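You operate a simulated robot arm through the tools that you are given. There is no shell and no other tool.

Carry out the task below with a simulated robot arm. There is one attempt and no reset: what you move stays moved.

## Task
Put things in order on the counter over the hampers. At the end: the green solid stain bar stands on top of the brown key stand; the brown polish dauber is on the teal box (marked "TIDY BAGS"); the orange spray bottle (marked "CLEANER") from the counter over the hampers is on the blue dish; the sponge pad stands where the orange spray bottle stood; whatever was shut is shut again. Leave all else as you found it, and nothing knocked over. Set down upright: spray bottle.

It is judged by the outcome, as a careful person would: the job done as asked, and still so three seconds after it is handed in. It fails if anything else is knocked over, pushed out of place, dropped, spilled or broken.

## Robot
A 6-joint arm with a two-finger parallel gripper, fixed in place. Base frame: the origin is at the foot of the arm, x ahead of it, y to its left, z up; the work surface is at about z = 900. Lengths are in mm, angles in degrees, forces in N, time in s.
With the tool pointing down near the work surface it reaches from about 360 to 760 mm from the base axis. Its first joint turns from -66.0 to 66.0 degrees. Payload 2.45 kg.
The TCP is the grasp point between the finger pads, 24 mm short of the fingertips. In the tool frame z runs along the fingers and y along their closing line. Largest opening 68 mm; finger width 17, thickness 10; the body of the gripper, 40 by 70 mm, starts 41 mm behind the TCP.
Orientation is told as [roll, pitch, yaw] about the base's x, y, z axes, in that order, counted from this pose: with the fingers straight down and closing along the base's y, the tool's x points along the base's -x, its y along +y and its z along -z.

## Interface
- The arm moves only by the tool arm_command. Its argument "deltas" is a list of rows, each a list of 7 numbers: the shift along the tool's x, y, z in m, then the turn, a rotation vector about the tool's x, y, z in degrees, then the closure in counts, from 0 (fully open) to 255 (shut). In form: [[x, y, z, rx, ry, rz, claw], ...]. A call has 1 to 20 rows; each row shifts and turns the commanded pose from where the row before left it, along the tool's axes as they then stand. A row lasts 0.2 s, in which the tool goes at most 50 mm and 8.6 degrees; a call with a longer step from one row to the next is refused whole, and so is a gripper value outside its range. A pose out of reach is approached as far as the arm can. The call stops where the force on the tool passes 40 N (or 10 N more than at its start, if that is more) or the arm is blocked; 0.2 s more then pass. The fingers move at their own pace (about 108 mm/s each) and stop on an object; they squeeze with about 40 N. The grip force told is the motor's: it shows also when the fingers shut on nothing. Time passes only in rows, and 0.2 s behind the last, so rows that do not move let the fingers close. The reply holds the time, the measured pose of the TCP, the force on the tool along the base axes, the opening and the grip force, in the units named above and with some noise, with the torque about the TCP (base axes, N m) and any sound that the robot's microphone picked up, and new pictures: "show" is both (left out), scene, wrist or none.
- Cameras (640 x 400 px; columns grow to the right, rows downward): "scene" is fixed at [165.1, 410.5, 1480.2]; the picture's right is [-0.77, -0.64, 0.00], its down [-0.32, 0.39, -0.86] and it looks along [0.55, -0.67, -0.50] (base axes); focal length 364 px, centre (320, 200). "wrist" rides on the gripper at [84, 11, -75] in the tool frame; the picture's right is [-0.13, 0.99, 0.00], its down [-0.60, -0.08, -0.79] and it looks along [-0.79, -0.10, 0.61] (tool axes); focal length 251 px, centre (320, 200). There is no depth. A picture from a camera that has moved, and an enlarged one, comes with that camera's place and axes in the base frame and with its lens. The place of the scene camera against the robot may be out by one fixed shift of up to 12 mm in any direction.
- close_up(camera, box): a new picture of the part [left, top, right, bottom] of that camera's present view, enlarged. No time passes.
- sign_off(): hands the job in; it is judged then, once.

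Nothing tells you positions but the pictures and the camera data. Unless the task says otherwise, let go and move clear before handing in.

The tools are called after "Emit:" as a command line: name --pt "numbers of a row" for each row, then --argument value for the rest, lists and objects as JSON in quotes. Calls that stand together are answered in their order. arm_command: Moves the arm, as the interface text tells. Its arguments: {"type":"object","properties":{"deltas":{"type":"array","items":{"type":"array","items":{"type":"number"}}},"show":{"type":"string","enum":["both","scene","wrist","none"]}},"required":["deltas"]} The other tools are called the same way: close_up (camera, box) takes an enlarged picture of a part of a camera's view; sign_off () hands the job in.

At the start:

```text
time: 0.0
tool_pos: [419.6, -212.8, 1287.2]
orientation: [-0.1, 0.0, -0.1]
wrist_force: [1.4, 0.3, 0.2]
moment: [0.01, 0.0, -0.01]
grip_width: 68.0
grasp_force: 0.1
```

scene: 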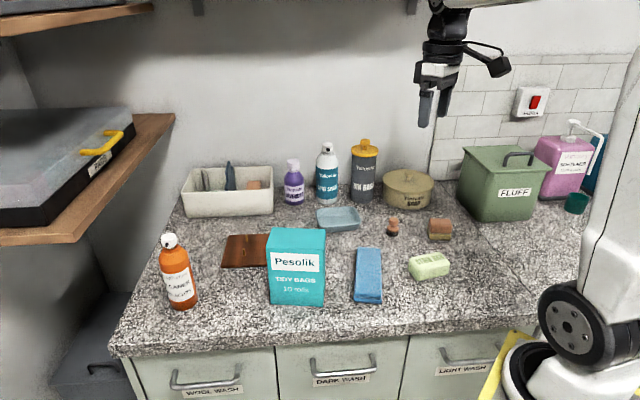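
wrist: 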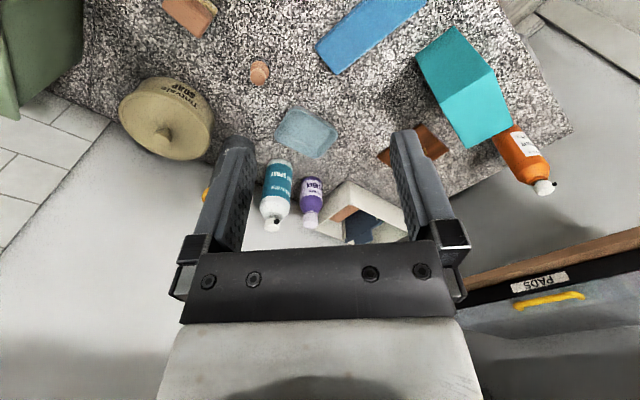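

I see a counter with an orange bottle at the left, a teal box, a blue dish, a brown board, a green bar, a small dauber, a sponge and several bottles. I will look closer before moving.

Emit:
close_up --camera "scene" --box '[150, 130, 350, 320]'

Emit:
close_up --camera "scene" --box '[310, 130, 510, 320]'

Emit:
close_up --camera "wrist" --box '[220, 0, 580, 225]'

Emit:
close_up --camera "scene" --box '[440, 60, 640, 260]'

```text
2.11 times, centred on (250, 225) of scene
camera zoom: at [165.1, 410.5, 1480.2], right [-0.77, -0.64, 0.0], down [-0.32, 0.39, -0.86], along [0.55, -0.67, -0.5], focal length 767 px, centre (467, 147)
```

zoom: 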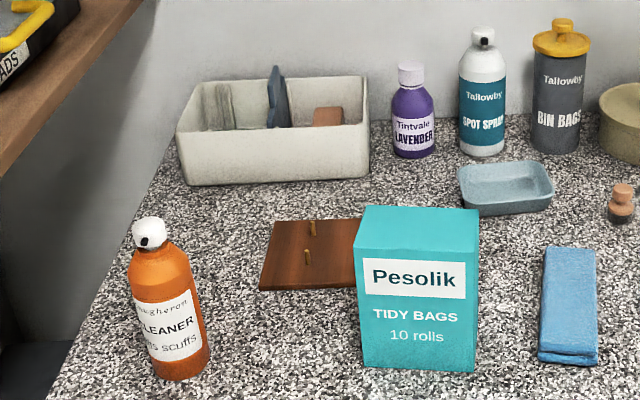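

```text
2.11 times, centred on (410, 225) of scene
camera zoom: at [165.1, 410.5, 1480.2], right [-0.77, -0.64, 0.0], down [-0.32, 0.39, -0.86], along [0.55, -0.67, -0.5], focal length 767 px, centre (130, 147)
```

zoom: 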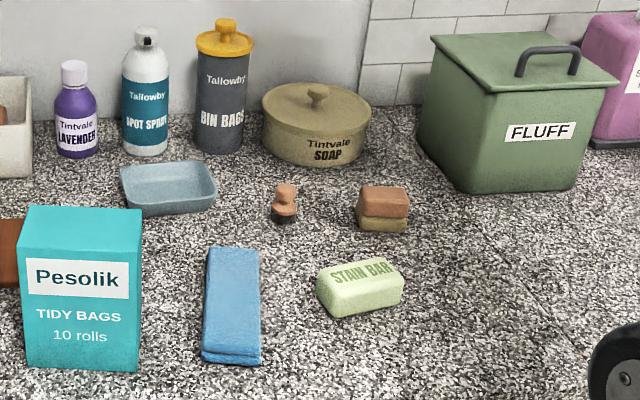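

```text
1.78 times, centred on (400, 112) of wrist
camera zoom: at [336.1, -201.9, 1362.7], right [0.13, 0.99, 0.0], down [0.6, -0.08, 0.79], along [0.79, -0.1, -0.61], focal length 447 px, centre (178, 356)
```

zoom: 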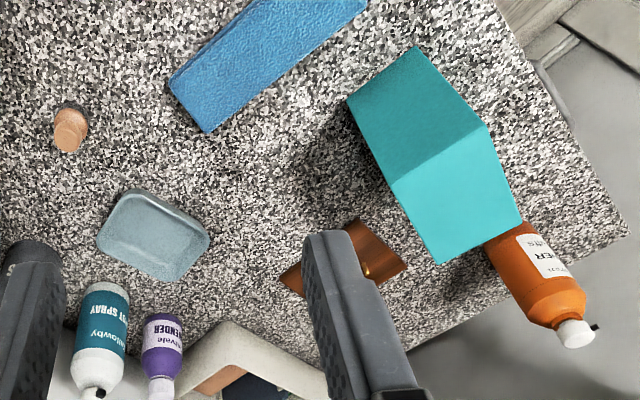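

```text
2.00 times, centred on (540, 160) of scene
camera zoom: at [165.1, 410.5, 1480.2], right [-0.77, -0.64, 0.0], down [-0.32, 0.39, -0.86], along [0.55, -0.67, -0.5], focal length 729 px, centre (-120, 280)
```

zoom: 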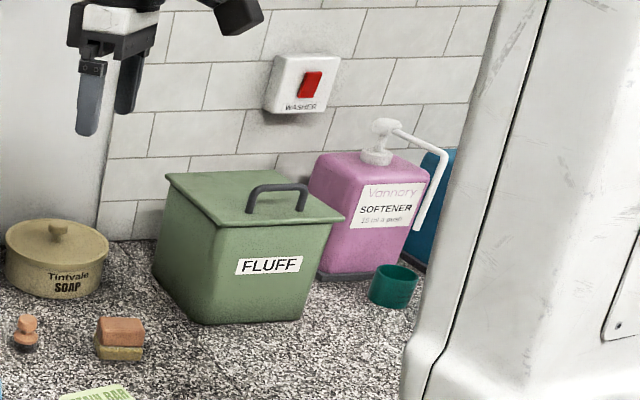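

I see the orange bottle near the far left corner of the counter and the teal box partly hiding a brown board with pegs. I'll zoom in more on each item to identify them and measure them.

Emit:
close_up --camera "scene" --box '[215, 215, 345, 315]'

Emit:
close_up --camera "scene" --box '[370, 200, 470, 290]'

Emit:
close_up --camera "scene" --box '[140, 225, 220, 320]'

Emit:
close_up --camera "scene" --box '[170, 150, 290, 225]'

Emit:
close_up --camera "scene" --box '[280, 130, 400, 240]'

Emit:
close_up --camera "scene" --box '[100, 300, 560, 400]'

```text
4.00 times, centred on (280, 265) of scene
camera zoom: at [165.1, 410.5, 1480.2], right [-0.77, -0.64, 0.0], down [-0.32, 0.39, -0.86], along [0.55, -0.67, -0.5], focal length 1458 px, centre (480, -60)
```

zoom: 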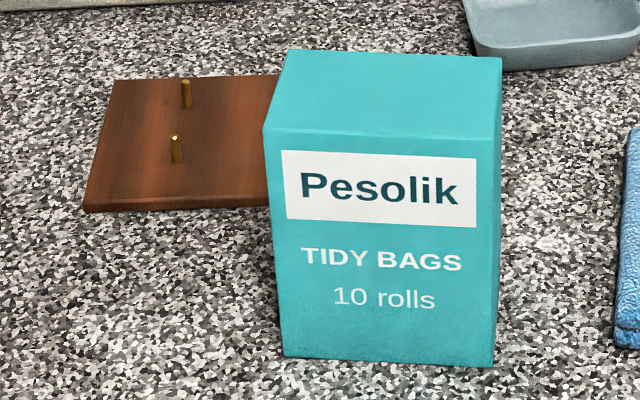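

```text
4.44 times, centred on (420, 245) of scene
camera zoom: at [165.1, 410.5, 1480.2], right [-0.77, -0.64, 0.0], down [-0.32, 0.39, -0.86], along [0.55, -0.67, -0.5], focal length 1620 px, centre (-124, 0)
```

zoom: 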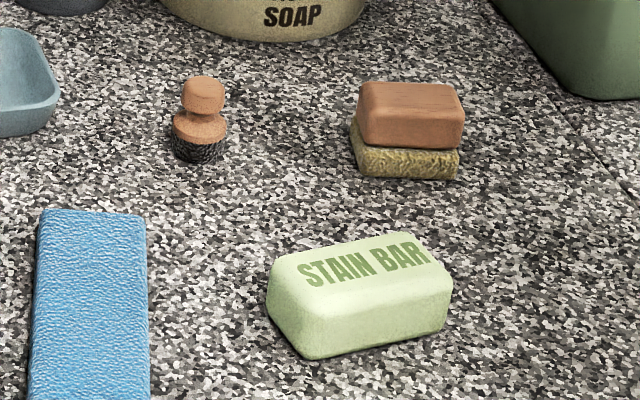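

```text
4.21 times, centred on (180, 272) of scene
camera zoom: at [165.1, 410.5, 1480.2], right [-0.77, -0.64, 0.0], down [-0.32, 0.39, -0.86], along [0.55, -0.67, -0.5], focal length 1535 px, centre (910, -105)
```

zoom: 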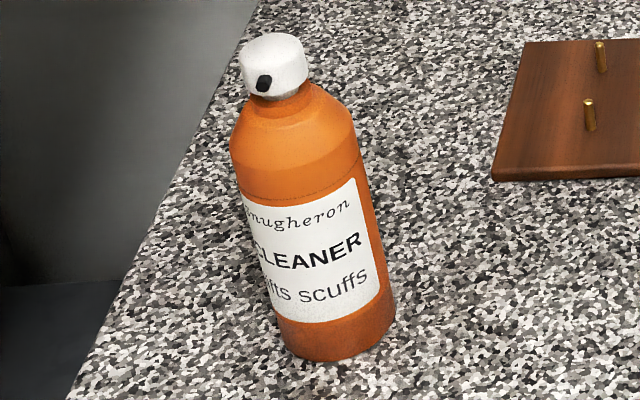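

```text
5.33 times, centred on (230, 188) of scene
camera zoom: at [165.1, 410.5, 1480.2], right [-0.77, -0.64, 0.0], down [-0.32, 0.39, -0.86], along [0.55, -0.67, -0.5], focal length 1944 px, centre (800, 267)
```

zoom: 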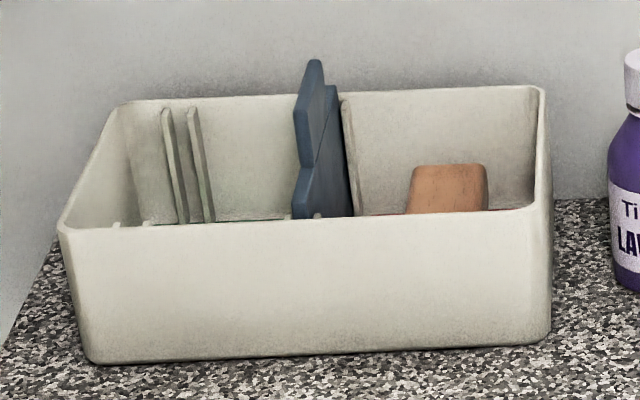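

```text
3.64 times, centred on (340, 185) of scene
camera zoom: at [165.1, 410.5, 1480.2], right [-0.77, -0.64, 0.0], down [-0.32, 0.39, -0.86], along [0.55, -0.67, -0.5], focal length 1326 px, centre (247, 254)
```

zoom: 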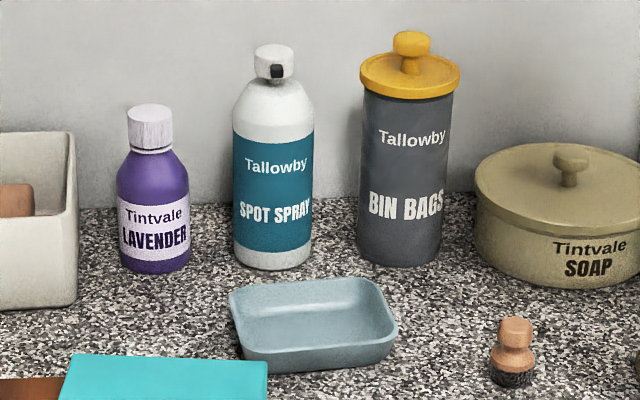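

```text
1.39 times, centred on (330, 350) of scene
camera zoom: at [165.1, 410.5, 1480.2], right [-0.77, -0.64, 0.0], down [-0.32, 0.39, -0.86], along [0.55, -0.67, -0.5], focal length 507 px, centre (306, -9)
```

zoom: 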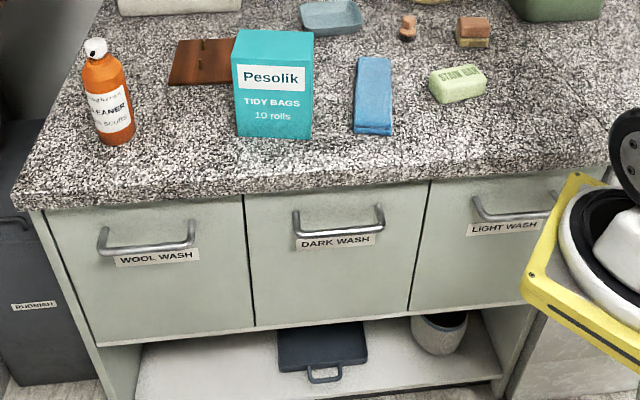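

I take the brown board at about (785,-48), the dish at (683,-302), the dauber at (535,-360), and the two-layer block at (420,-407). Next I'll move the wrist camera over the left part of the counter for better views.

Emit:
arm_command --pt "-0.02 0.0326 0.0114 0 0 0 0" --pt "-0.02 0.0326 0.0114 0 0 0 0" --pt "-0.02 0.0326 0.0114 0 0 0 0" --pt "-0.02 0.0326 0.0114 0 0 0 0" --pt "-0.02 0.0326 0.0114 0 0 0 0" --pt "0 0 0 0 0 0 0" --show "both"

Emit:
close_up --camera "wrist" --box '[220, 0, 420, 140]'

```text
time: 1.4
tool_pos: [520.5, -46.0, 1228.5]
orientation: [-0.1, 0.1, 0.0]
wrist_force: [0.3, -0.1, 0.4]
moment: [-0.03, 0.0, -0.02]
grip_width: 68.1
grasp_force: 0.1
camera wrist: at [437.3, -34.7, 1305.7], right [0.13, 0.99, 0.0], down [0.6, -0.08, 0.79], along [0.79, -0.1, -0.61], focal length 251 px, centre (320, 200)
```

scene: 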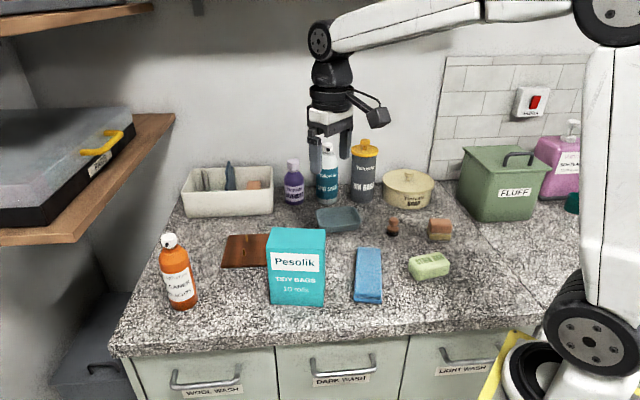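
wrist: 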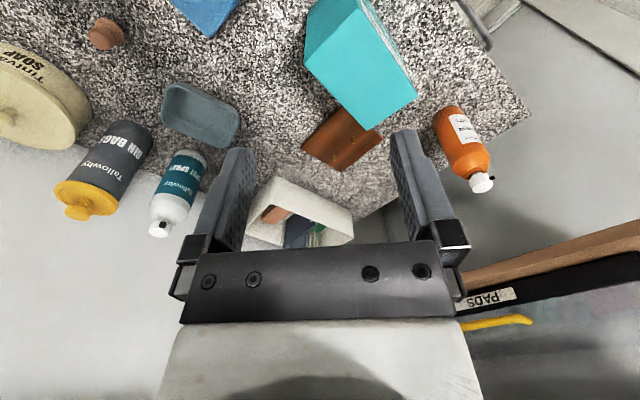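

```text
2.86 times, centred on (320, 70) of wrist
camera zoom: at [437.3, -34.7, 1305.7], right [0.13, 0.99, 0.0], down [0.6, -0.08, 0.79], along [0.79, -0.1, -0.61], focal length 718 px, centre (320, 571)
```

zoom: 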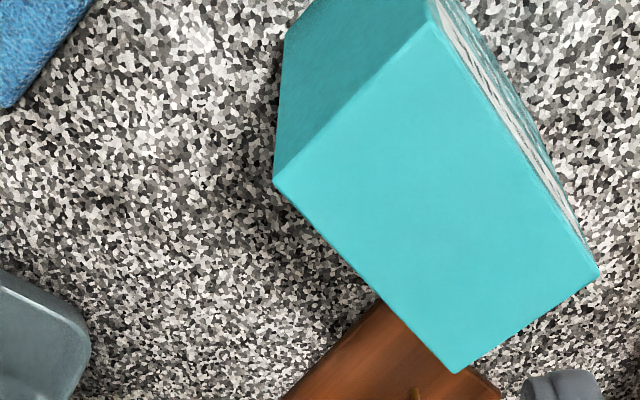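

The teal box hides part of the brown board; I'll tilt the wrist so that its camera looks more steeply down and raise the view.

Emit:
arm_command --pt "0 0 0 0 8 0 0" --pt "0 0 0 0 8 0 0" --pt "0 0 0 0 8 0 0" --pt "0 0 0 0 8 0 0" --pt "0 0 0 0 0 0 0" --show "both"

```text
time: 2.6
tool_pos: [519.5, -48.5, 1230.0]
orientation: [0.0, 32.1, 0.0]
wrist_force: [-0.6, 0.5, -0.7]
moment: [0.0, 0.04, 0.04]
grip_width: 68.0
grasp_force: 0.0
camera wrist: at [488.9, -38.3, 1339.7], right [0.11, 0.99, -0.07], down [0.93, -0.08, 0.35], along [0.34, -0.1, -0.93], focal length 251 px, centre (320, 200)
```

scene: 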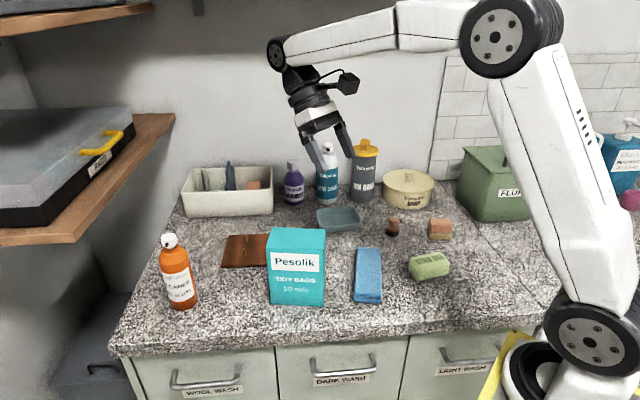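
wrist: 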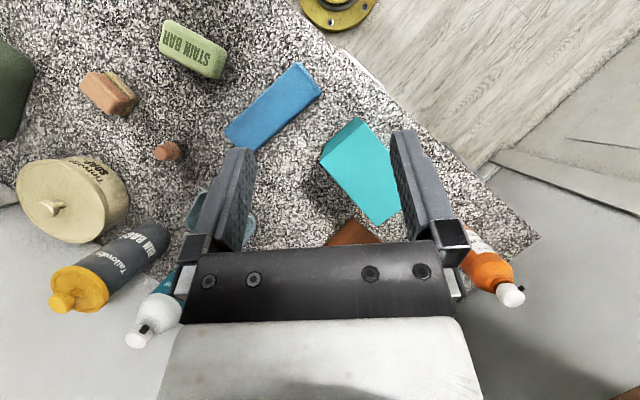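

Now I have an overhead view of the bar, the two-layer block, the dauber and the blue item. I'll zoom in to identify each.

Emit:
close_up --camera "wrist" --box '[60, 50, 200, 170]'

Emit:
close_up --camera "wrist" --box '[200, 50, 340, 170]'

Emit:
close_up --camera "scene" --box '[345, 240, 395, 310]'

Emit:
close_up --camera "scene" --box '[420, 205, 460, 245]'

```text
3.33 times, centred on (130, 110) of wrist
camera zoom: at [488.9, -38.3, 1339.7], right [0.11, 0.99, -0.07], down [0.93, -0.08, 0.35], along [0.34, -0.1, -0.93], focal length 838 px, centre (953, 500)
```

zoom: 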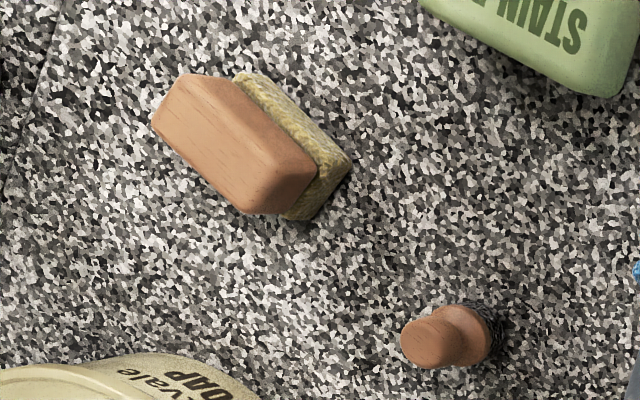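

```text
3.33 times, centred on (270, 110) of wrist
camera zoom: at [488.9, -38.3, 1339.7], right [0.11, 0.99, -0.07], down [0.93, -0.08, 0.35], along [0.34, -0.1, -0.93], focal length 838 px, centre (487, 500)
```

zoom: 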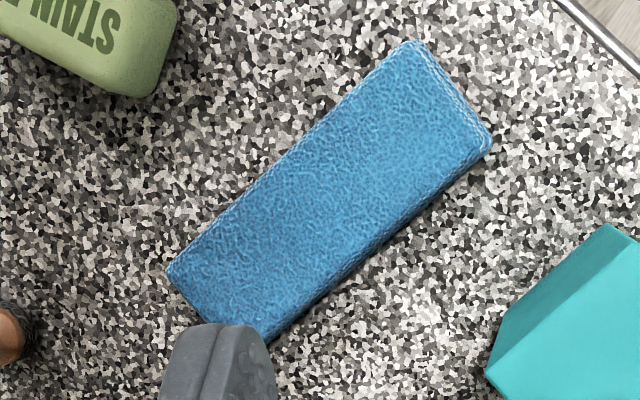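

```text
5.71 times, centred on (370, 275) of scene
camera zoom: at [165.1, 410.5, 1480.2], right [-0.77, -0.64, 0.0], down [-0.32, 0.39, -0.86], along [0.55, -0.67, -0.5], focal length 2083 px, centre (34, -229)
```

zoom: 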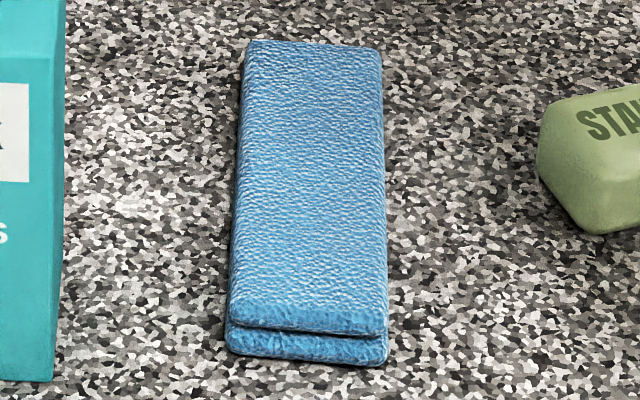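

```text
10.00 times, centred on (440, 225) of scene
camera zoom: at [165.1, 410.5, 1480.2], right [-0.77, -0.64, 0.0], down [-0.32, 0.39, -0.86], along [0.55, -0.67, -0.5], focal length 3645 px, centre (-880, -50)
```

zoom: 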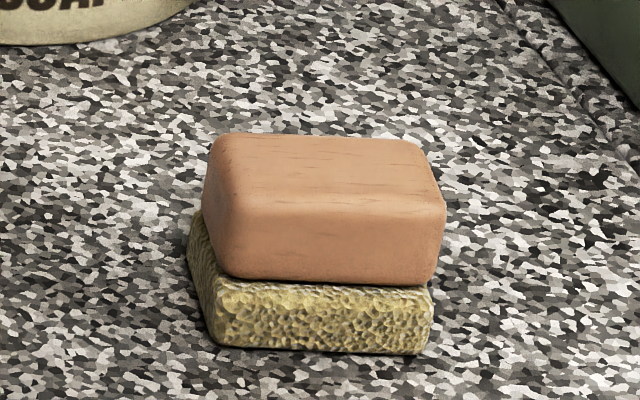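

The two-layer item looks like a wooden block resting on a yellow sponge pad (cellular texture, slightly rotated from the block). I'll move the camera above that area to check and measure.

Emit:
arm_command --pt "0.00484 -0.03586 0.0165 0 0 0 0" --pt "0.00484 -0.03586 0.0165 0 0 0 0" --pt "0.00484 -0.03586 0.0165 0 0 0 0" --pt "0.00484 -0.03586 0.0165 0 0 0 0" --pt "0.00484 -0.03586 0.0165 0 0 0 0" --pt "0.00484 -0.03586 0.0165 0 0 0 0" --pt "0.00484 -0.03586 0.0165 0 0 0 0" --pt "0 0 0 0 0 0 0" --show "both"

Emit:
close_up --camera "wrist" --box '[200, 60, 400, 230]'

```text
time: 4.4
tool_pos: [428.9, -301.1, 1148.8]
orientation: [0.0, 32.0, 0.0]
wrist_force: [0.1, -0.1, 0.0]
moment: [0.0, 0.01, -0.01]
grip_width: 68.1
grasp_force: 0.1
camera wrist: at [398.1, -291.0, 1257.8], right [0.11, 0.99, -0.07], down [0.93, -0.08, 0.35], along [0.34, -0.1, -0.93], focal length 251 px, centre (320, 200)
```

scene: 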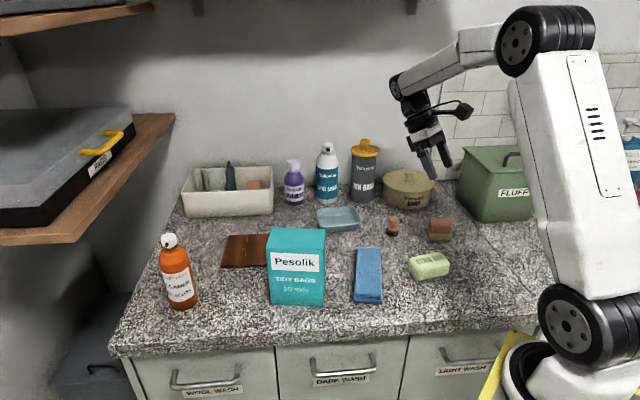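
wrist: 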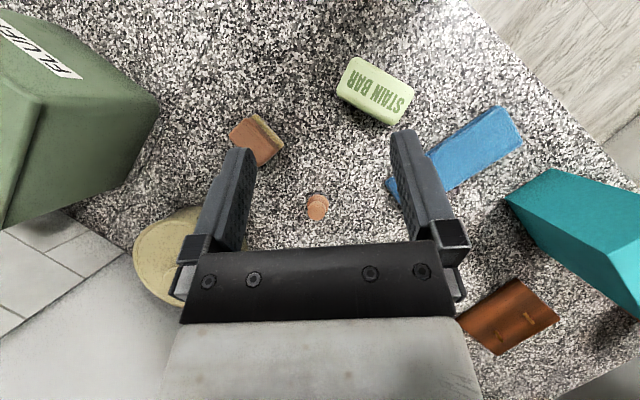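

```text
2.35 times, centred on (300, 145) of wrist
camera zoom: at [398.1, -291.0, 1257.8], right [0.11, 0.99, -0.07], down [0.93, -0.08, 0.35], along [0.34, -0.1, -0.93], focal length 592 px, centre (367, 329)
```

zoom: 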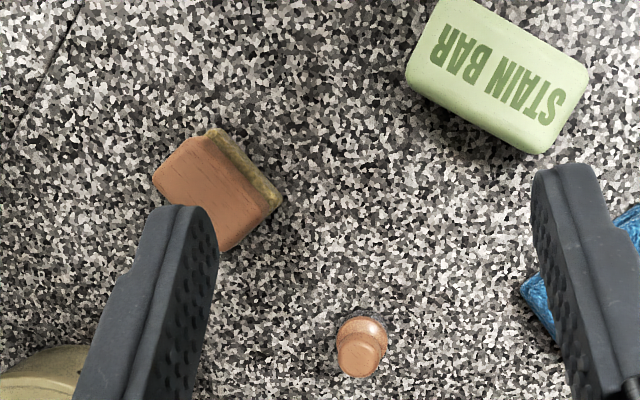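

I see the whole key stand at the right of this view, plus the bar, dauber and stacked block. I'll zoom on the stand and the block.

Emit:
close_up --camera "wrist" --box '[450, 260, 580, 370]'

Emit:
close_up --camera "wrist" --box '[215, 100, 305, 180]'

Emit:
close_up --camera "wrist" --box '[320, 40, 440, 140]'

Emit:
close_up --camera "wrist" --box '[295, 180, 345, 230]'

```text
3.64 times, centred on (515, 315) of wrist
camera zoom: at [398.1, -291.0, 1257.8], right [0.11, 0.99, -0.07], down [0.93, -0.08, 0.35], along [0.34, -0.1, -0.93], focal length 914 px, centre (-389, -218)
```

zoom: 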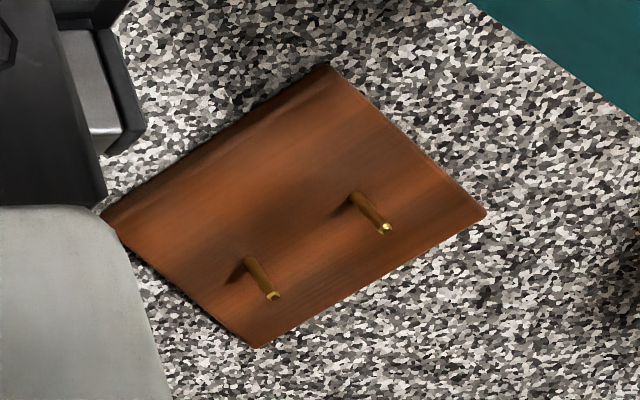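

```text
5.00 times, centred on (260, 140) of wrist
camera zoom: at [398.1, -291.0, 1257.8], right [0.11, 0.99, -0.07], down [0.93, -0.08, 0.35], along [0.34, -0.1, -0.93], focal length 1257 px, centre (620, 500)
```

zoom: 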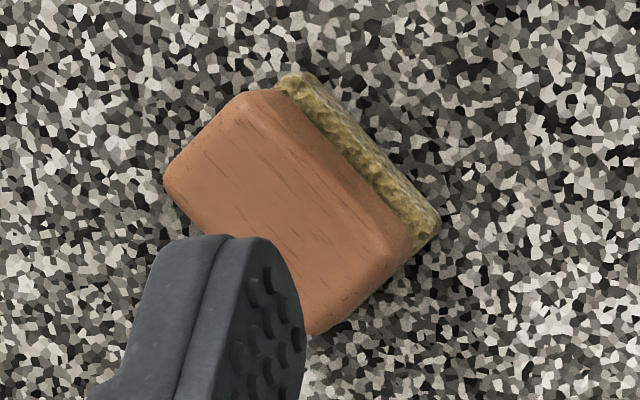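

```text
4.00 times, centred on (380, 90) of wrist
camera zoom: at [398.1, -291.0, 1257.8], right [0.11, 0.99, -0.07], down [0.93, -0.08, 0.35], along [0.34, -0.1, -0.93], focal length 1006 px, centre (80, 640)
```

zoom: 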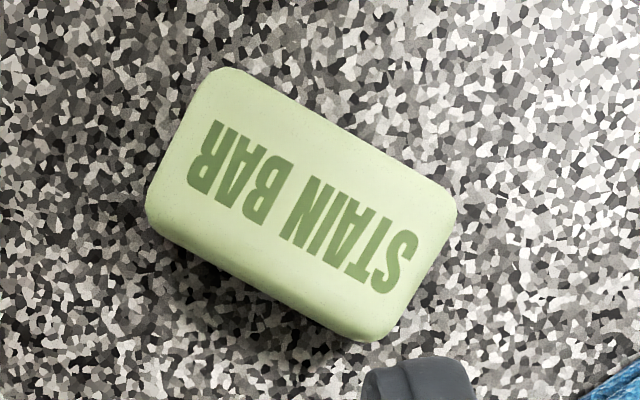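

```text
8.00 times, centred on (320, 205) of wrist
camera zoom: at [398.1, -291.0, 1257.8], right [0.11, 0.99, -0.07], down [0.93, -0.08, 0.35], along [0.34, -0.1, -0.93], focal length 2012 px, centre (320, 160)
```

zoom: 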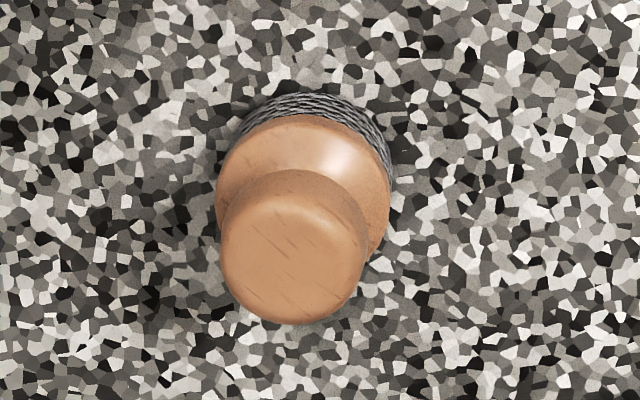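

The key stand is a flat board with two short pegs; its free half is toward (744,-57). The stain bar is near (385,-244) with its long axis about 58° from base x. I'll level the tool, move over the bar and turn to its short side.

Emit:
arm_command --pt "0 0 0 0 -8 0 0" --pt "0 0 0 0 -8 0 0" --pt "0 0 0 0 -8 0 0" --pt "0 0 0 0 -8 0 0" --pt "0.0147 0.019 0.0297 0 0 -8.24 0" --pt "0.0147 0.019 0.0297 0 0 -8.24 0" --pt "0.0147 0.019 0.0297 0 0 -8.24 0" --pt "0 0 0 0 0 -8.24 0" --pt "0 0 0 0 0 -8.24 0" --pt "0 0 0 0 0 -8.24 0" --pt "0 0 0 0 0 -8.24 0" --pt "0 0 0 0 0 0 0" --show "both"

Emit:
close_up --camera "wrist" --box '[220, 0, 420, 140]'

```text
time: 7.0
tool_pos: [377.4, -251.3, 1060.3]
orientation: [0.0, 0.0, 57.8]
wrist_force: [0.3, -0.5, -0.4]
moment: [-0.01, 0.01, -0.01]
grip_width: 68.0
grasp_force: 0.1
camera wrist: at [324.5, -317.5, 1136.2], right [-0.77, 0.64, 0.0], down [0.39, 0.47, 0.79], along [0.51, 0.61, -0.61], focal length 251 px, centre (320, 200)
```

scene: 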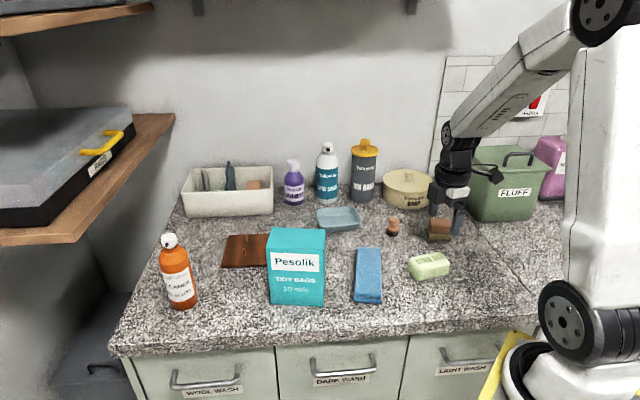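
wrist: 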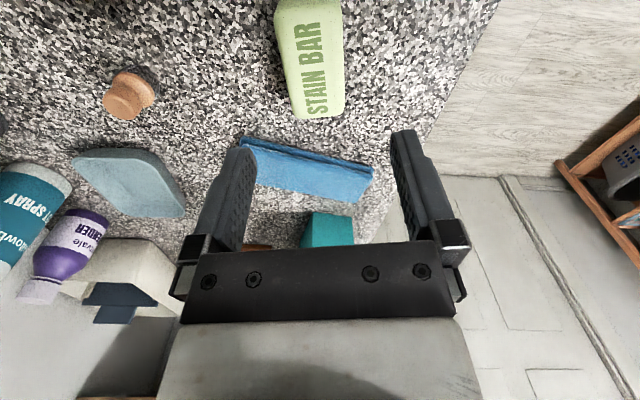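

```text
2.86 times, centred on (320, 70) of wrist
camera zoom: at [324.5, -317.5, 1136.2], right [-0.77, 0.64, 0.0], down [0.39, 0.47, 0.79], along [0.51, 0.61, -0.61], focal length 718 px, centre (320, 571)
```

zoom: 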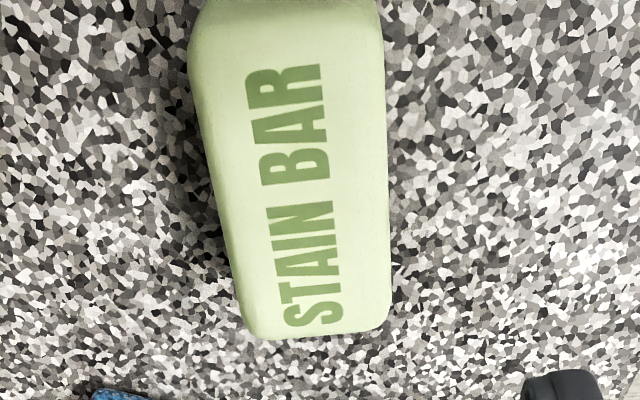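

The bar lies right under the gripper, about 11 mm forward and 3 mm to the right of the TCP axis. I'll centre and descend partway, then check.

Emit:
arm_command --pt "-0.0055 -0.0015 0.028 0 0 0 0" --pt "-0.0055 -0.0015 0.028 0 0 0 0" --pt "0 0 0.028 0 0 0 0" --pt "0 0 0 0 0 0 0" --show "both"

Emit:
close_up --camera "wrist" --box '[220, 0, 420, 140]'

Emit:
close_up --camera "scene" --box '[380, 180, 500, 300]'

```text
time: 8.0
tool_pos: [386.8, -243.7, 976.5]
orientation: [0.0, 0.0, 57.7]
wrist_force: [0.8, 0.2, -0.1]
moment: [-0.03, 0.0, -0.01]
grip_width: 67.9
grasp_force: 0.0
camera wrist: at [333.1, -309.5, 1052.7], right [-0.77, 0.64, 0.0], down [0.39, 0.47, 0.79], along [0.51, 0.61, -0.61], focal length 251 px, centre (320, 200)
```

scene: 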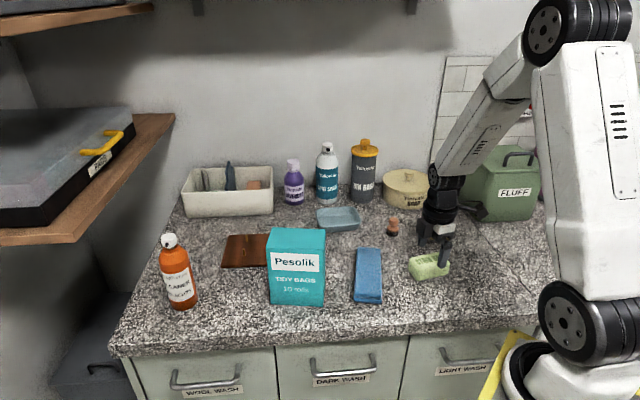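
wrist: 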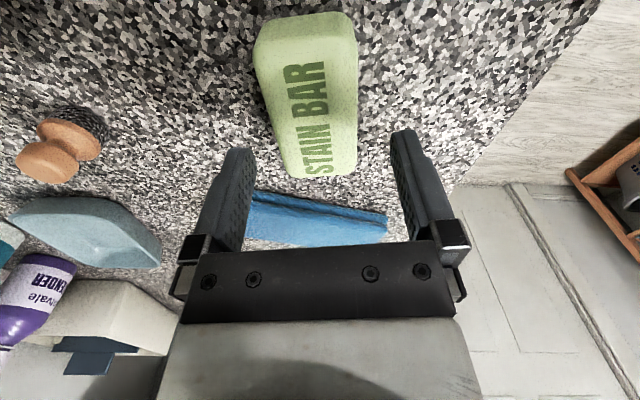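

```text
2.86 times, centred on (320, 70) of wrist
camera zoom: at [333.1, -309.5, 1052.7], right [-0.77, 0.64, 0.0], down [0.39, 0.47, 0.79], along [0.51, 0.61, -0.61], focal length 718 px, centre (320, 571)
```

zoom: 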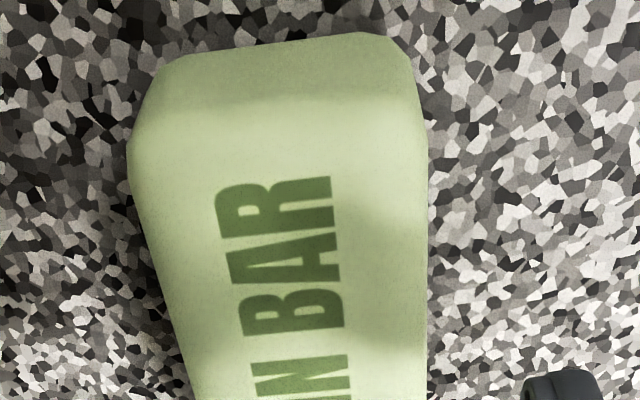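

```text
3.33 times, centred on (440, 240) of scene
camera zoom: at [165.1, 410.5, 1480.2], right [-0.77, -0.64, 0.0], down [-0.32, 0.39, -0.86], along [0.55, -0.67, -0.5], focal length 1215 px, centre (-80, 67)
```

zoom: 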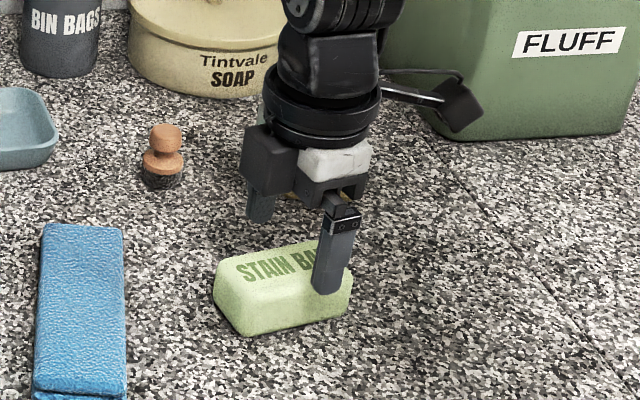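

The bar is about 50 mm wide and lies nearly centred; I'll shift 3 mm and descend to grasp it at z≈928.

Emit:
arm_command --pt "-0.001 -0.003 0.01 0 0 0 0" --pt "0 0 0.015 0 0 0 0" --pt "0 0 0.013 0 0 0 0" --pt "0 0 0.01 0 0 0 0" --pt "0 0 0 0 0 0 0" --show "both"

```text
time: 9.2
tool_pos: [388.5, -243.2, 926.3]
orientation: [0.0, 0.0, 57.7]
wrist_force: [0.2, 0.1, 0.2]
moment: [0.02, 0.02, 0.0]
grip_width: 67.8
grasp_force: 0.1
camera wrist: at [336.3, -309.6, 1003.8], right [-0.77, 0.64, 0.0], down [0.39, 0.47, 0.79], along [0.51, 0.61, -0.61], focal length 251 px, centre (320, 200)
```

scene: 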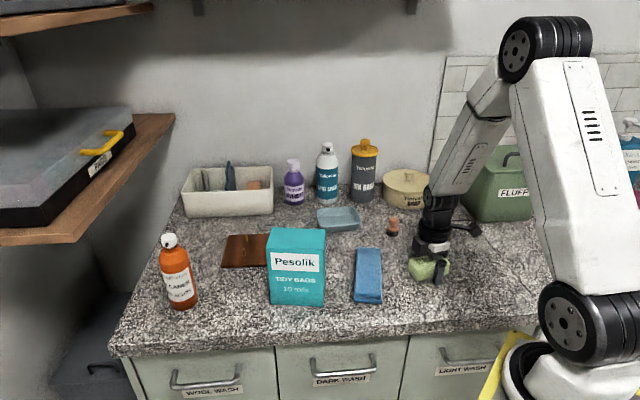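
wrist: 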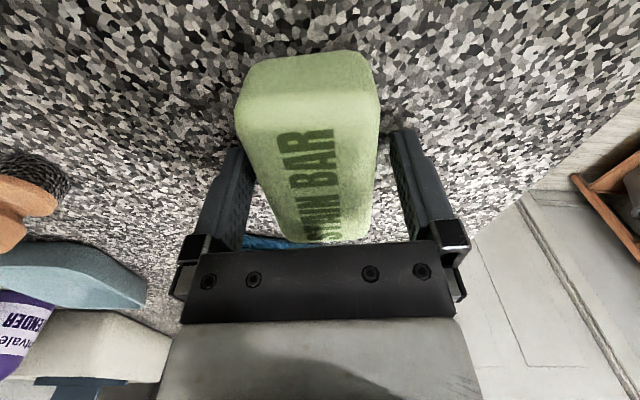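

The bar sits between the fingers with clearance on both sides. I'll close on it.

Emit:
arm_command --pt "0 0 0 0 0 0 120" --pt "0 0 0 0 0 0 255" --pt "0 0 0 0 0 0 255" --pt "0 0 0 0 0 0 255" --show "wrist"

```text
time: 10.2
tool_pos: [389.7, -243.3, 926.9]
orientation: [0.1, -0.1, 57.7]
wrist_force: [-0.3, -0.3, -0.6]
moment: [-0.06, 0.0, 0.01]
grip_width: 47.5
grasp_force: 40.3
camera wrist: at [336.2, -309.5, 1004.0], right [-0.77, 0.64, 0.0], down [0.39, 0.47, 0.79], along [0.51, 0.61, -0.61], focal length 251 px, centre (320, 200)
```

wrist: 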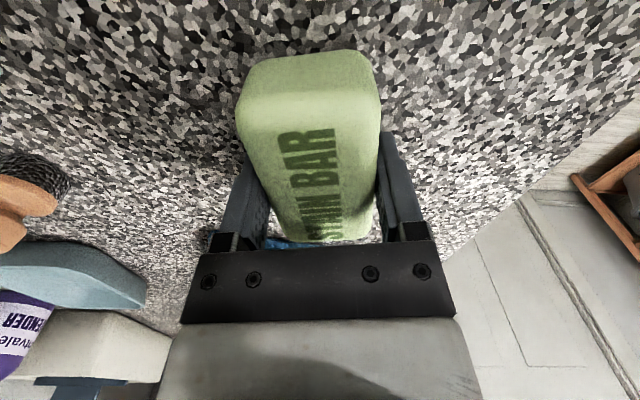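

The bar is held at 47.5 mm. I'll lift it well clear and turn it toward the stand's orientation.

Emit:
arm_command --pt "0 0 -0.02 0 0 0 255" --pt "0 0 -0.045 0 0 0 255" --pt "0 0 -0.045 0 0 0 255" --pt "0 0 -0.045 0 0 0 255" --pt "0 0 -0.045 0 0 8.04 255" --pt "0 0 0 0 0 8.04 255" --pt "0 0 0 0 0 8.04 255" --pt "0 0 0 0 0 8.04 255" --pt "0 0 0 0 0 8.04 255" --pt "0 0 0 0 0 8.04 255" --pt "0 0 0 0 0 8.04 255" --pt "0 0 0 0 0 8.04 255" --pt "0 0 0 0 0 8.04 255" --pt "0 0 0 0 0 8.04 255" --pt "0 0 0 0 0 8.04 255" --pt "0 0 0 0 0 8.04 255" --pt "0 0 0 0 0 8.04 255" --pt "0 0 0 0 0 0 255" --show "both"

```text
time: 14.0
tool_pos: [388.5, -243.3, 1127.8]
orientation: [0.0, 0.0, -47.0]
wrist_force: [0.3, -0.2, -1.1]
moment: [-0.01, 0.0, -0.01]
grip_width: 47.8
grasp_force: 40.4
camera wrist: at [340.6, -175.5, 1204.7], right [0.81, 0.58, 0.0], down [0.35, -0.5, 0.79], along [0.46, -0.64, -0.61], focal length 251 px, centre (320, 200)
```

scene: 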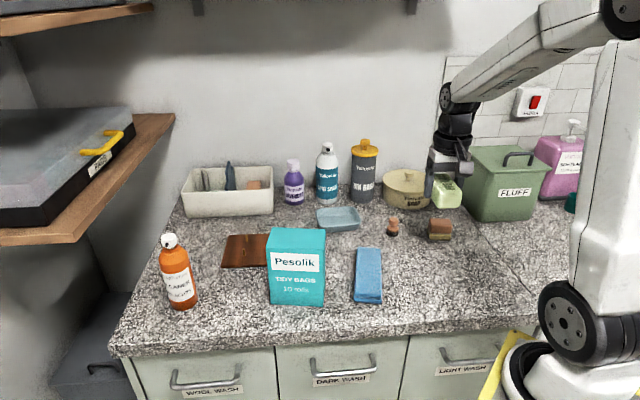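
wrist: 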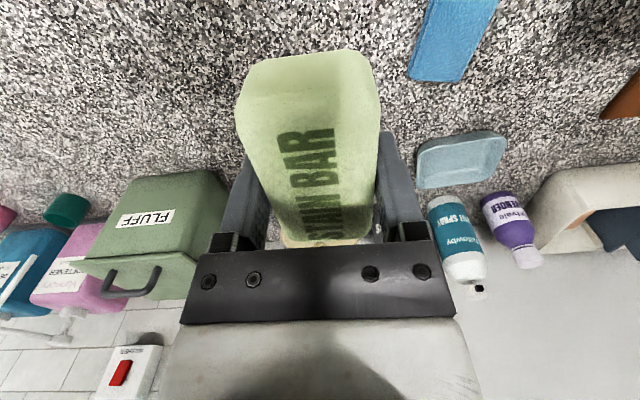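

Bar held securely and turned. Now I'll carry it over to above the key stand at (744,-57), keeping height above the teal box.

Emit:
arm_command --pt "-0.0118 0.043 0 0 0 0 255" --pt "-0.0118 0.043 0 0 0 0 255" --pt "-0.0118 0.043 0 0 0 0 255" --pt "-0.0118 0.043 0 0 0 0 255" --pt "-0.0118 0.043 0 0 0 0 255" --pt "-0.0118 0.043 0 0 0 0 255" --pt "-0.0118 0.043 0 0 0 0 255" --pt "-0.0118 0.043 0 0 0 0 255" --pt "-0.0118 0.043 0 0 0 0 255" --pt "0 0 0 0 0 0 255" --show "both"

Emit:
close_up --camera "wrist" --box '[160, 0, 480, 140]'

Emit:
close_up --camera "scene" --box '[200, 150, 360, 290]'

```text
time: 16.2
tool_pos: [744.7, -56.4, 1126.8]
orientation: [-0.2, 0.1, -47.0]
wrist_force: [-0.1, -0.4, -2.0]
moment: [0.02, 0.03, 0.01]
grip_width: 47.4
grasp_force: 40.3
camera wrist: at [697.1, 11.4, 1202.9], right [0.81, 0.58, 0.0], down [0.36, -0.49, 0.79], along [0.46, -0.64, -0.61], focal length 251 px, centre (320, 200)
```

scene: 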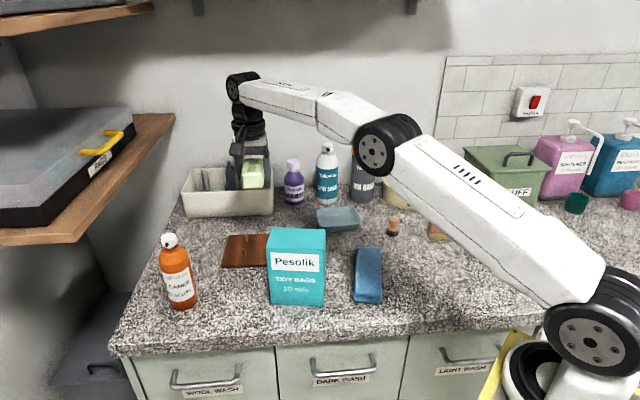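
wrist: 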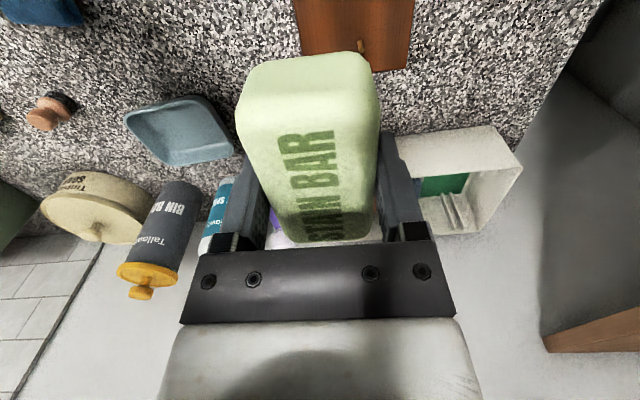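

```text
2.00 times, centred on (320, 70) of wrist
camera zoom: at [697.1, 11.4, 1202.9], right [0.81, 0.58, 0.0], down [0.36, -0.49, 0.79], along [0.46, -0.64, -0.61], focal length 503 px, centre (320, 460)
```

zoom: 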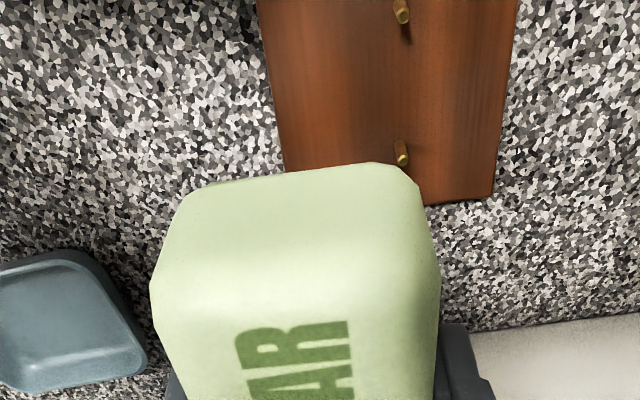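

```text
2.86 times, centred on (280, 220) of scene
camera zoom: at [165.1, 410.5, 1480.2], right [-0.77, -0.64, 0.0], down [-0.32, 0.39, -0.86], along [0.55, -0.67, -0.5], focal length 1042 px, centre (434, 143)
```

zoom: 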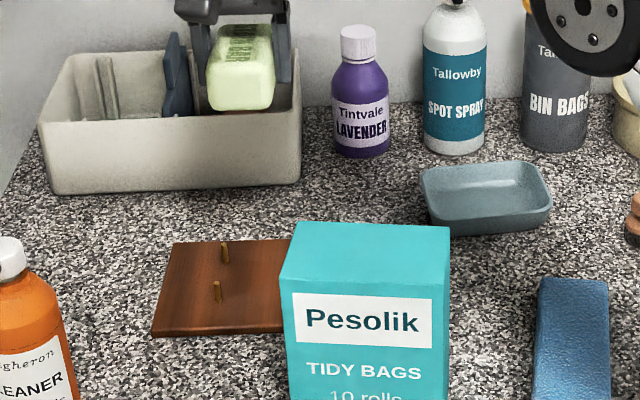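

The board's free strip lies under the bar; I need about +5 mm toward the pegs' side and +4 mm forward. I'll lower to just above peg height and recheck.

Emit:
arm_command --pt "-0.004 0.005 0.04 0 0 0 255" --pt "0 0 0.04 0 0 0 255" --pt "0 0 0.04 0 0 0 255" --pt "0 0 0.04 0 0 0 255" --pt "0 0 0 0 0 0 255" --show "both"

Emit:
close_up --camera "wrist" --box '[200, 0, 480, 240]'

Emit:
close_up --camera "scene" --box '[200, 170, 340, 300]'

```text
time: 17.4
tool_pos: [751.5, -54.6, 966.0]
orientation: [-0.1, 0.0, -46.8]
wrist_force: [0.1, 0.1, -1.8]
moment: [0.0, -0.01, 0.01]
grip_width: 47.6
grasp_force: 39.4
camera wrist: at [702.8, 13.3, 1042.5], right [0.81, 0.58, 0.0], down [0.36, -0.49, 0.79], along [0.46, -0.64, -0.61], focal length 251 px, centre (320, 200)
```

scene: 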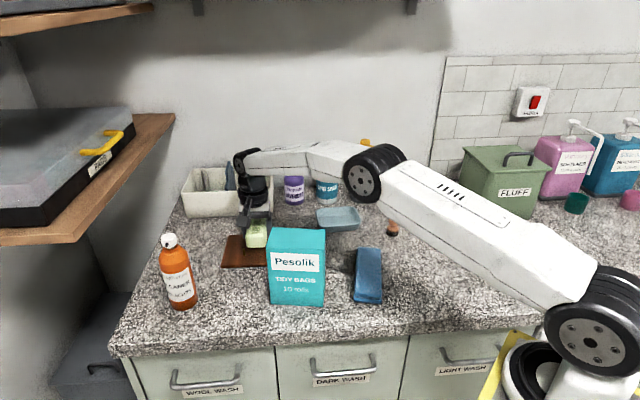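
wrist: 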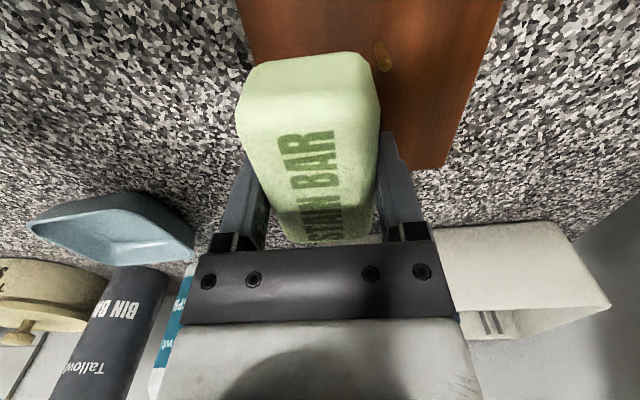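

```text
1.67 times, centred on (340, 120) of wrist
camera zoom: at [702.8, 13.3, 1042.5], right [0.81, 0.58, 0.0], down [0.36, -0.49, 0.79], along [0.46, -0.64, -0.61], focal length 419 px, centre (287, 333)
```

zoom: 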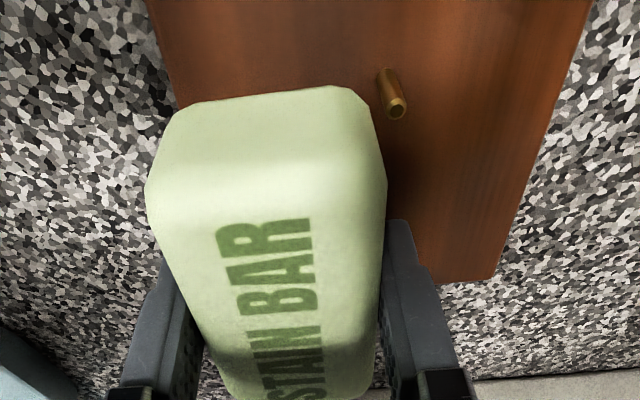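

```text
3.08 times, centred on (270, 235) of scene
camera zoom: at [165.2, 410.5, 1480.2], right [-0.77, -0.64, 0.0], down [-0.32, 0.39, -0.86], along [0.55, -0.67, -0.5], focal length 1122 px, centre (474, 92)
```

zoom: 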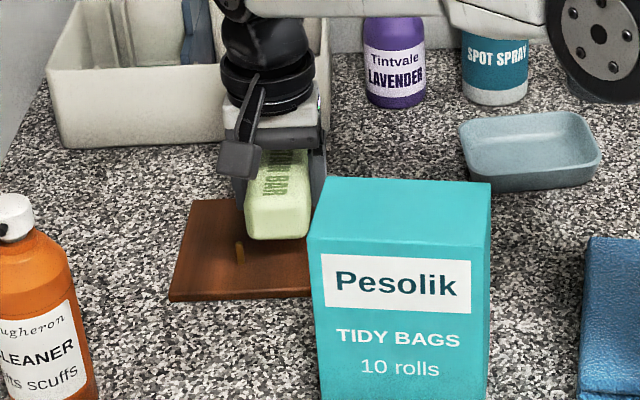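

The bar is inside the board's edge (about 4 mm) and about 5 mm short of the pegs. I'll lower gently, watching for contact.

Emit:
arm_command --pt "0 0 0.008 0 0 0 255" --pt "0 0 0.008 0 0 0 255" --pt "0 0 0.006 0 0 0 255" --pt "0 0 0 0 0 0 255" --show "none"

Emit:
arm_command --pt "0 0 0.003 0 0 0 255" --pt "0 0 0 0 0 0 255" --show "scene"

Emit:
close_up --camera "scene" --box '[210, 190, 310, 290]'

```text
time: 18.4
tool_pos: [749.5, -55.6, 945.7]
orientation: [-0.1, 0.0, -46.9]
wrist_force: [-0.1, 0.3, -1.4]
moment: [0.01, 0.02, -0.02]
grip_width: 47.4
grasp_force: 39.8
```

```text
time: 19.0
tool_pos: [751.0, -56.1, 942.6]
orientation: [0.0, 0.0, -46.8]
wrist_force: [0.3, -0.1, -0.7]
moment: [-0.01, 0.0, 0.0]
grip_width: 47.5
grasp_force: 39.8
```

scene: 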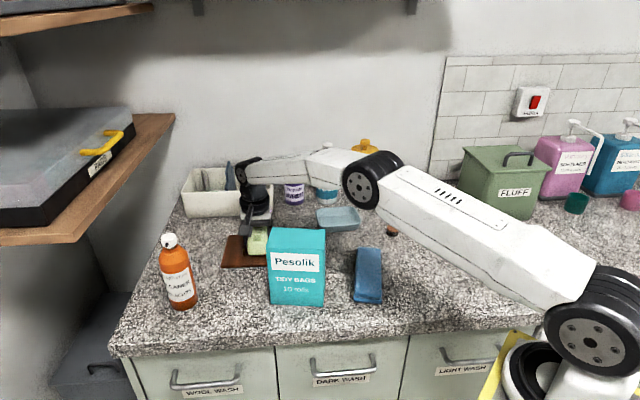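

```text
4.00 times, centred on (260, 240) of scene
camera zoom: at [165.2, 410.5, 1480.2], right [-0.77, -0.64, 0.0], down [-0.32, 0.39, -0.86], along [0.55, -0.67, -0.5], focal length 1458 px, centre (560, 40)
```

zoom: 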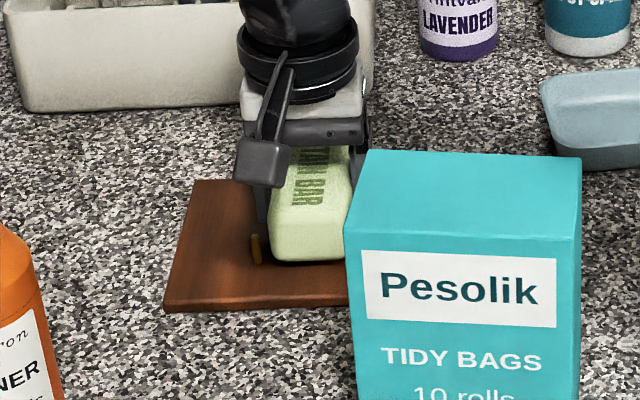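

Close to contact now; I'll step down 2 mm at a time.

Emit:
arm_command --pt "0 0 0.002 0 0 0 255" --pt "0 0 0 0 0 0 255" --show "none"

Emit:
arm_command --pt "0 0 0.002 0 0 0 255" --pt "0 0 0 0 0 0 255" --show "none"

Emit:
arm_command --pt "0 0 0.002 0 0 0 255" --pt "0 0 0 0 0 0 255" --show "none"

```text
time: 19.6
tool_pos: [751.1, -56.9, 940.7]
orientation: [0.0, 0.0, -46.8]
wrist_force: [-0.1, -0.8, -1.4]
moment: [-0.03, 0.01, 0.04]
grip_width: 47.6
grasp_force: 39.8
```

```text
time: 20.2
tool_pos: [750.0, -55.9, 939.3]
orientation: [0.0, 0.0, -46.8]
wrist_force: [-0.5, 0.0, -1.8]
moment: [0.01, 0.0, 0.01]
grip_width: 47.8
grasp_force: 40.1
```

```text
time: 20.8
tool_pos: [750.2, -56.1, 938.0]
orientation: [0.0, -0.1, -46.9]
wrist_force: [-0.1, -0.3, -0.2]
moment: [0.04, 0.02, -0.03]
grip_width: 47.5
grasp_force: 40.2
```

Still little force; I continue in small steps.

Emit:
arm_command --pt "0 0 0.0015 0 0 0 255" --pt "0 0 0 0 0 0 255" --show "none"

Emit:
arm_command --pt "0 0 0.0015 0 0 0 255" --pt "0 0 0 0 0 0 255" --show "wrist"

Emit:
close_up --camera "scene" --box '[220, 210, 280, 270]'

```text
time: 21.4
tool_pos: [749.7, -56.5, 937.0]
orientation: [0.0, -0.1, -46.8]
wrist_force: [-3.0, 0.1, 11.5]
moment: [0.21, 0.45, 0.03]
grip_width: 47.4
grasp_force: 40.3
```

```text
time: 22.0
tool_pos: [751.7, -56.8, 936.3]
orientation: [0.1, -0.2, -46.9]
wrist_force: [-4.9, 0.5, 26.1]
moment: [0.31, 0.61, -0.05]
grip_width: 47.5
grasp_force: 40.0
camera wrist: at [702.2, 12.0, 1013.2], right [0.81, 0.58, 0.0], down [0.35, -0.49, 0.8], along [0.47, -0.64, -0.61], focal length 251 px, centre (320, 200)
```

wrist: 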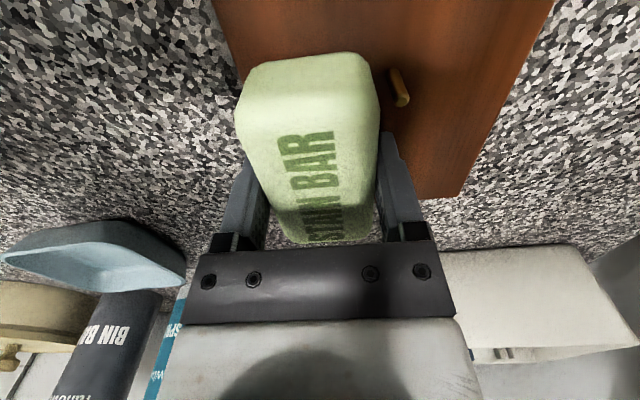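

```text
6.67 times, centred on (250, 240) of scene
camera zoom: at [164.3, 410.5, 1480.3], right [-0.77, -0.64, 0.0], down [-0.32, 0.39, -0.86], along [0.55, -0.67, -0.5], focal length 2430 px, centre (787, -67)
```

zoom: 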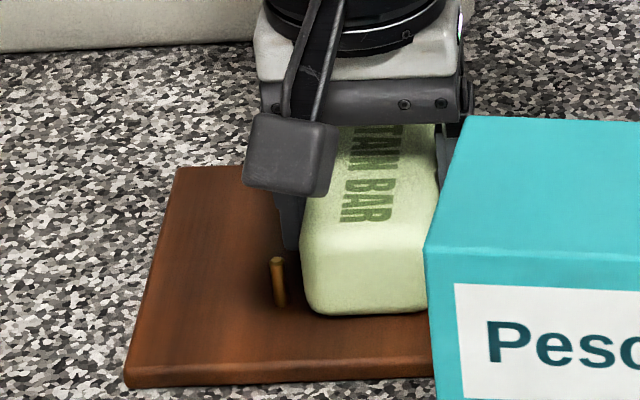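

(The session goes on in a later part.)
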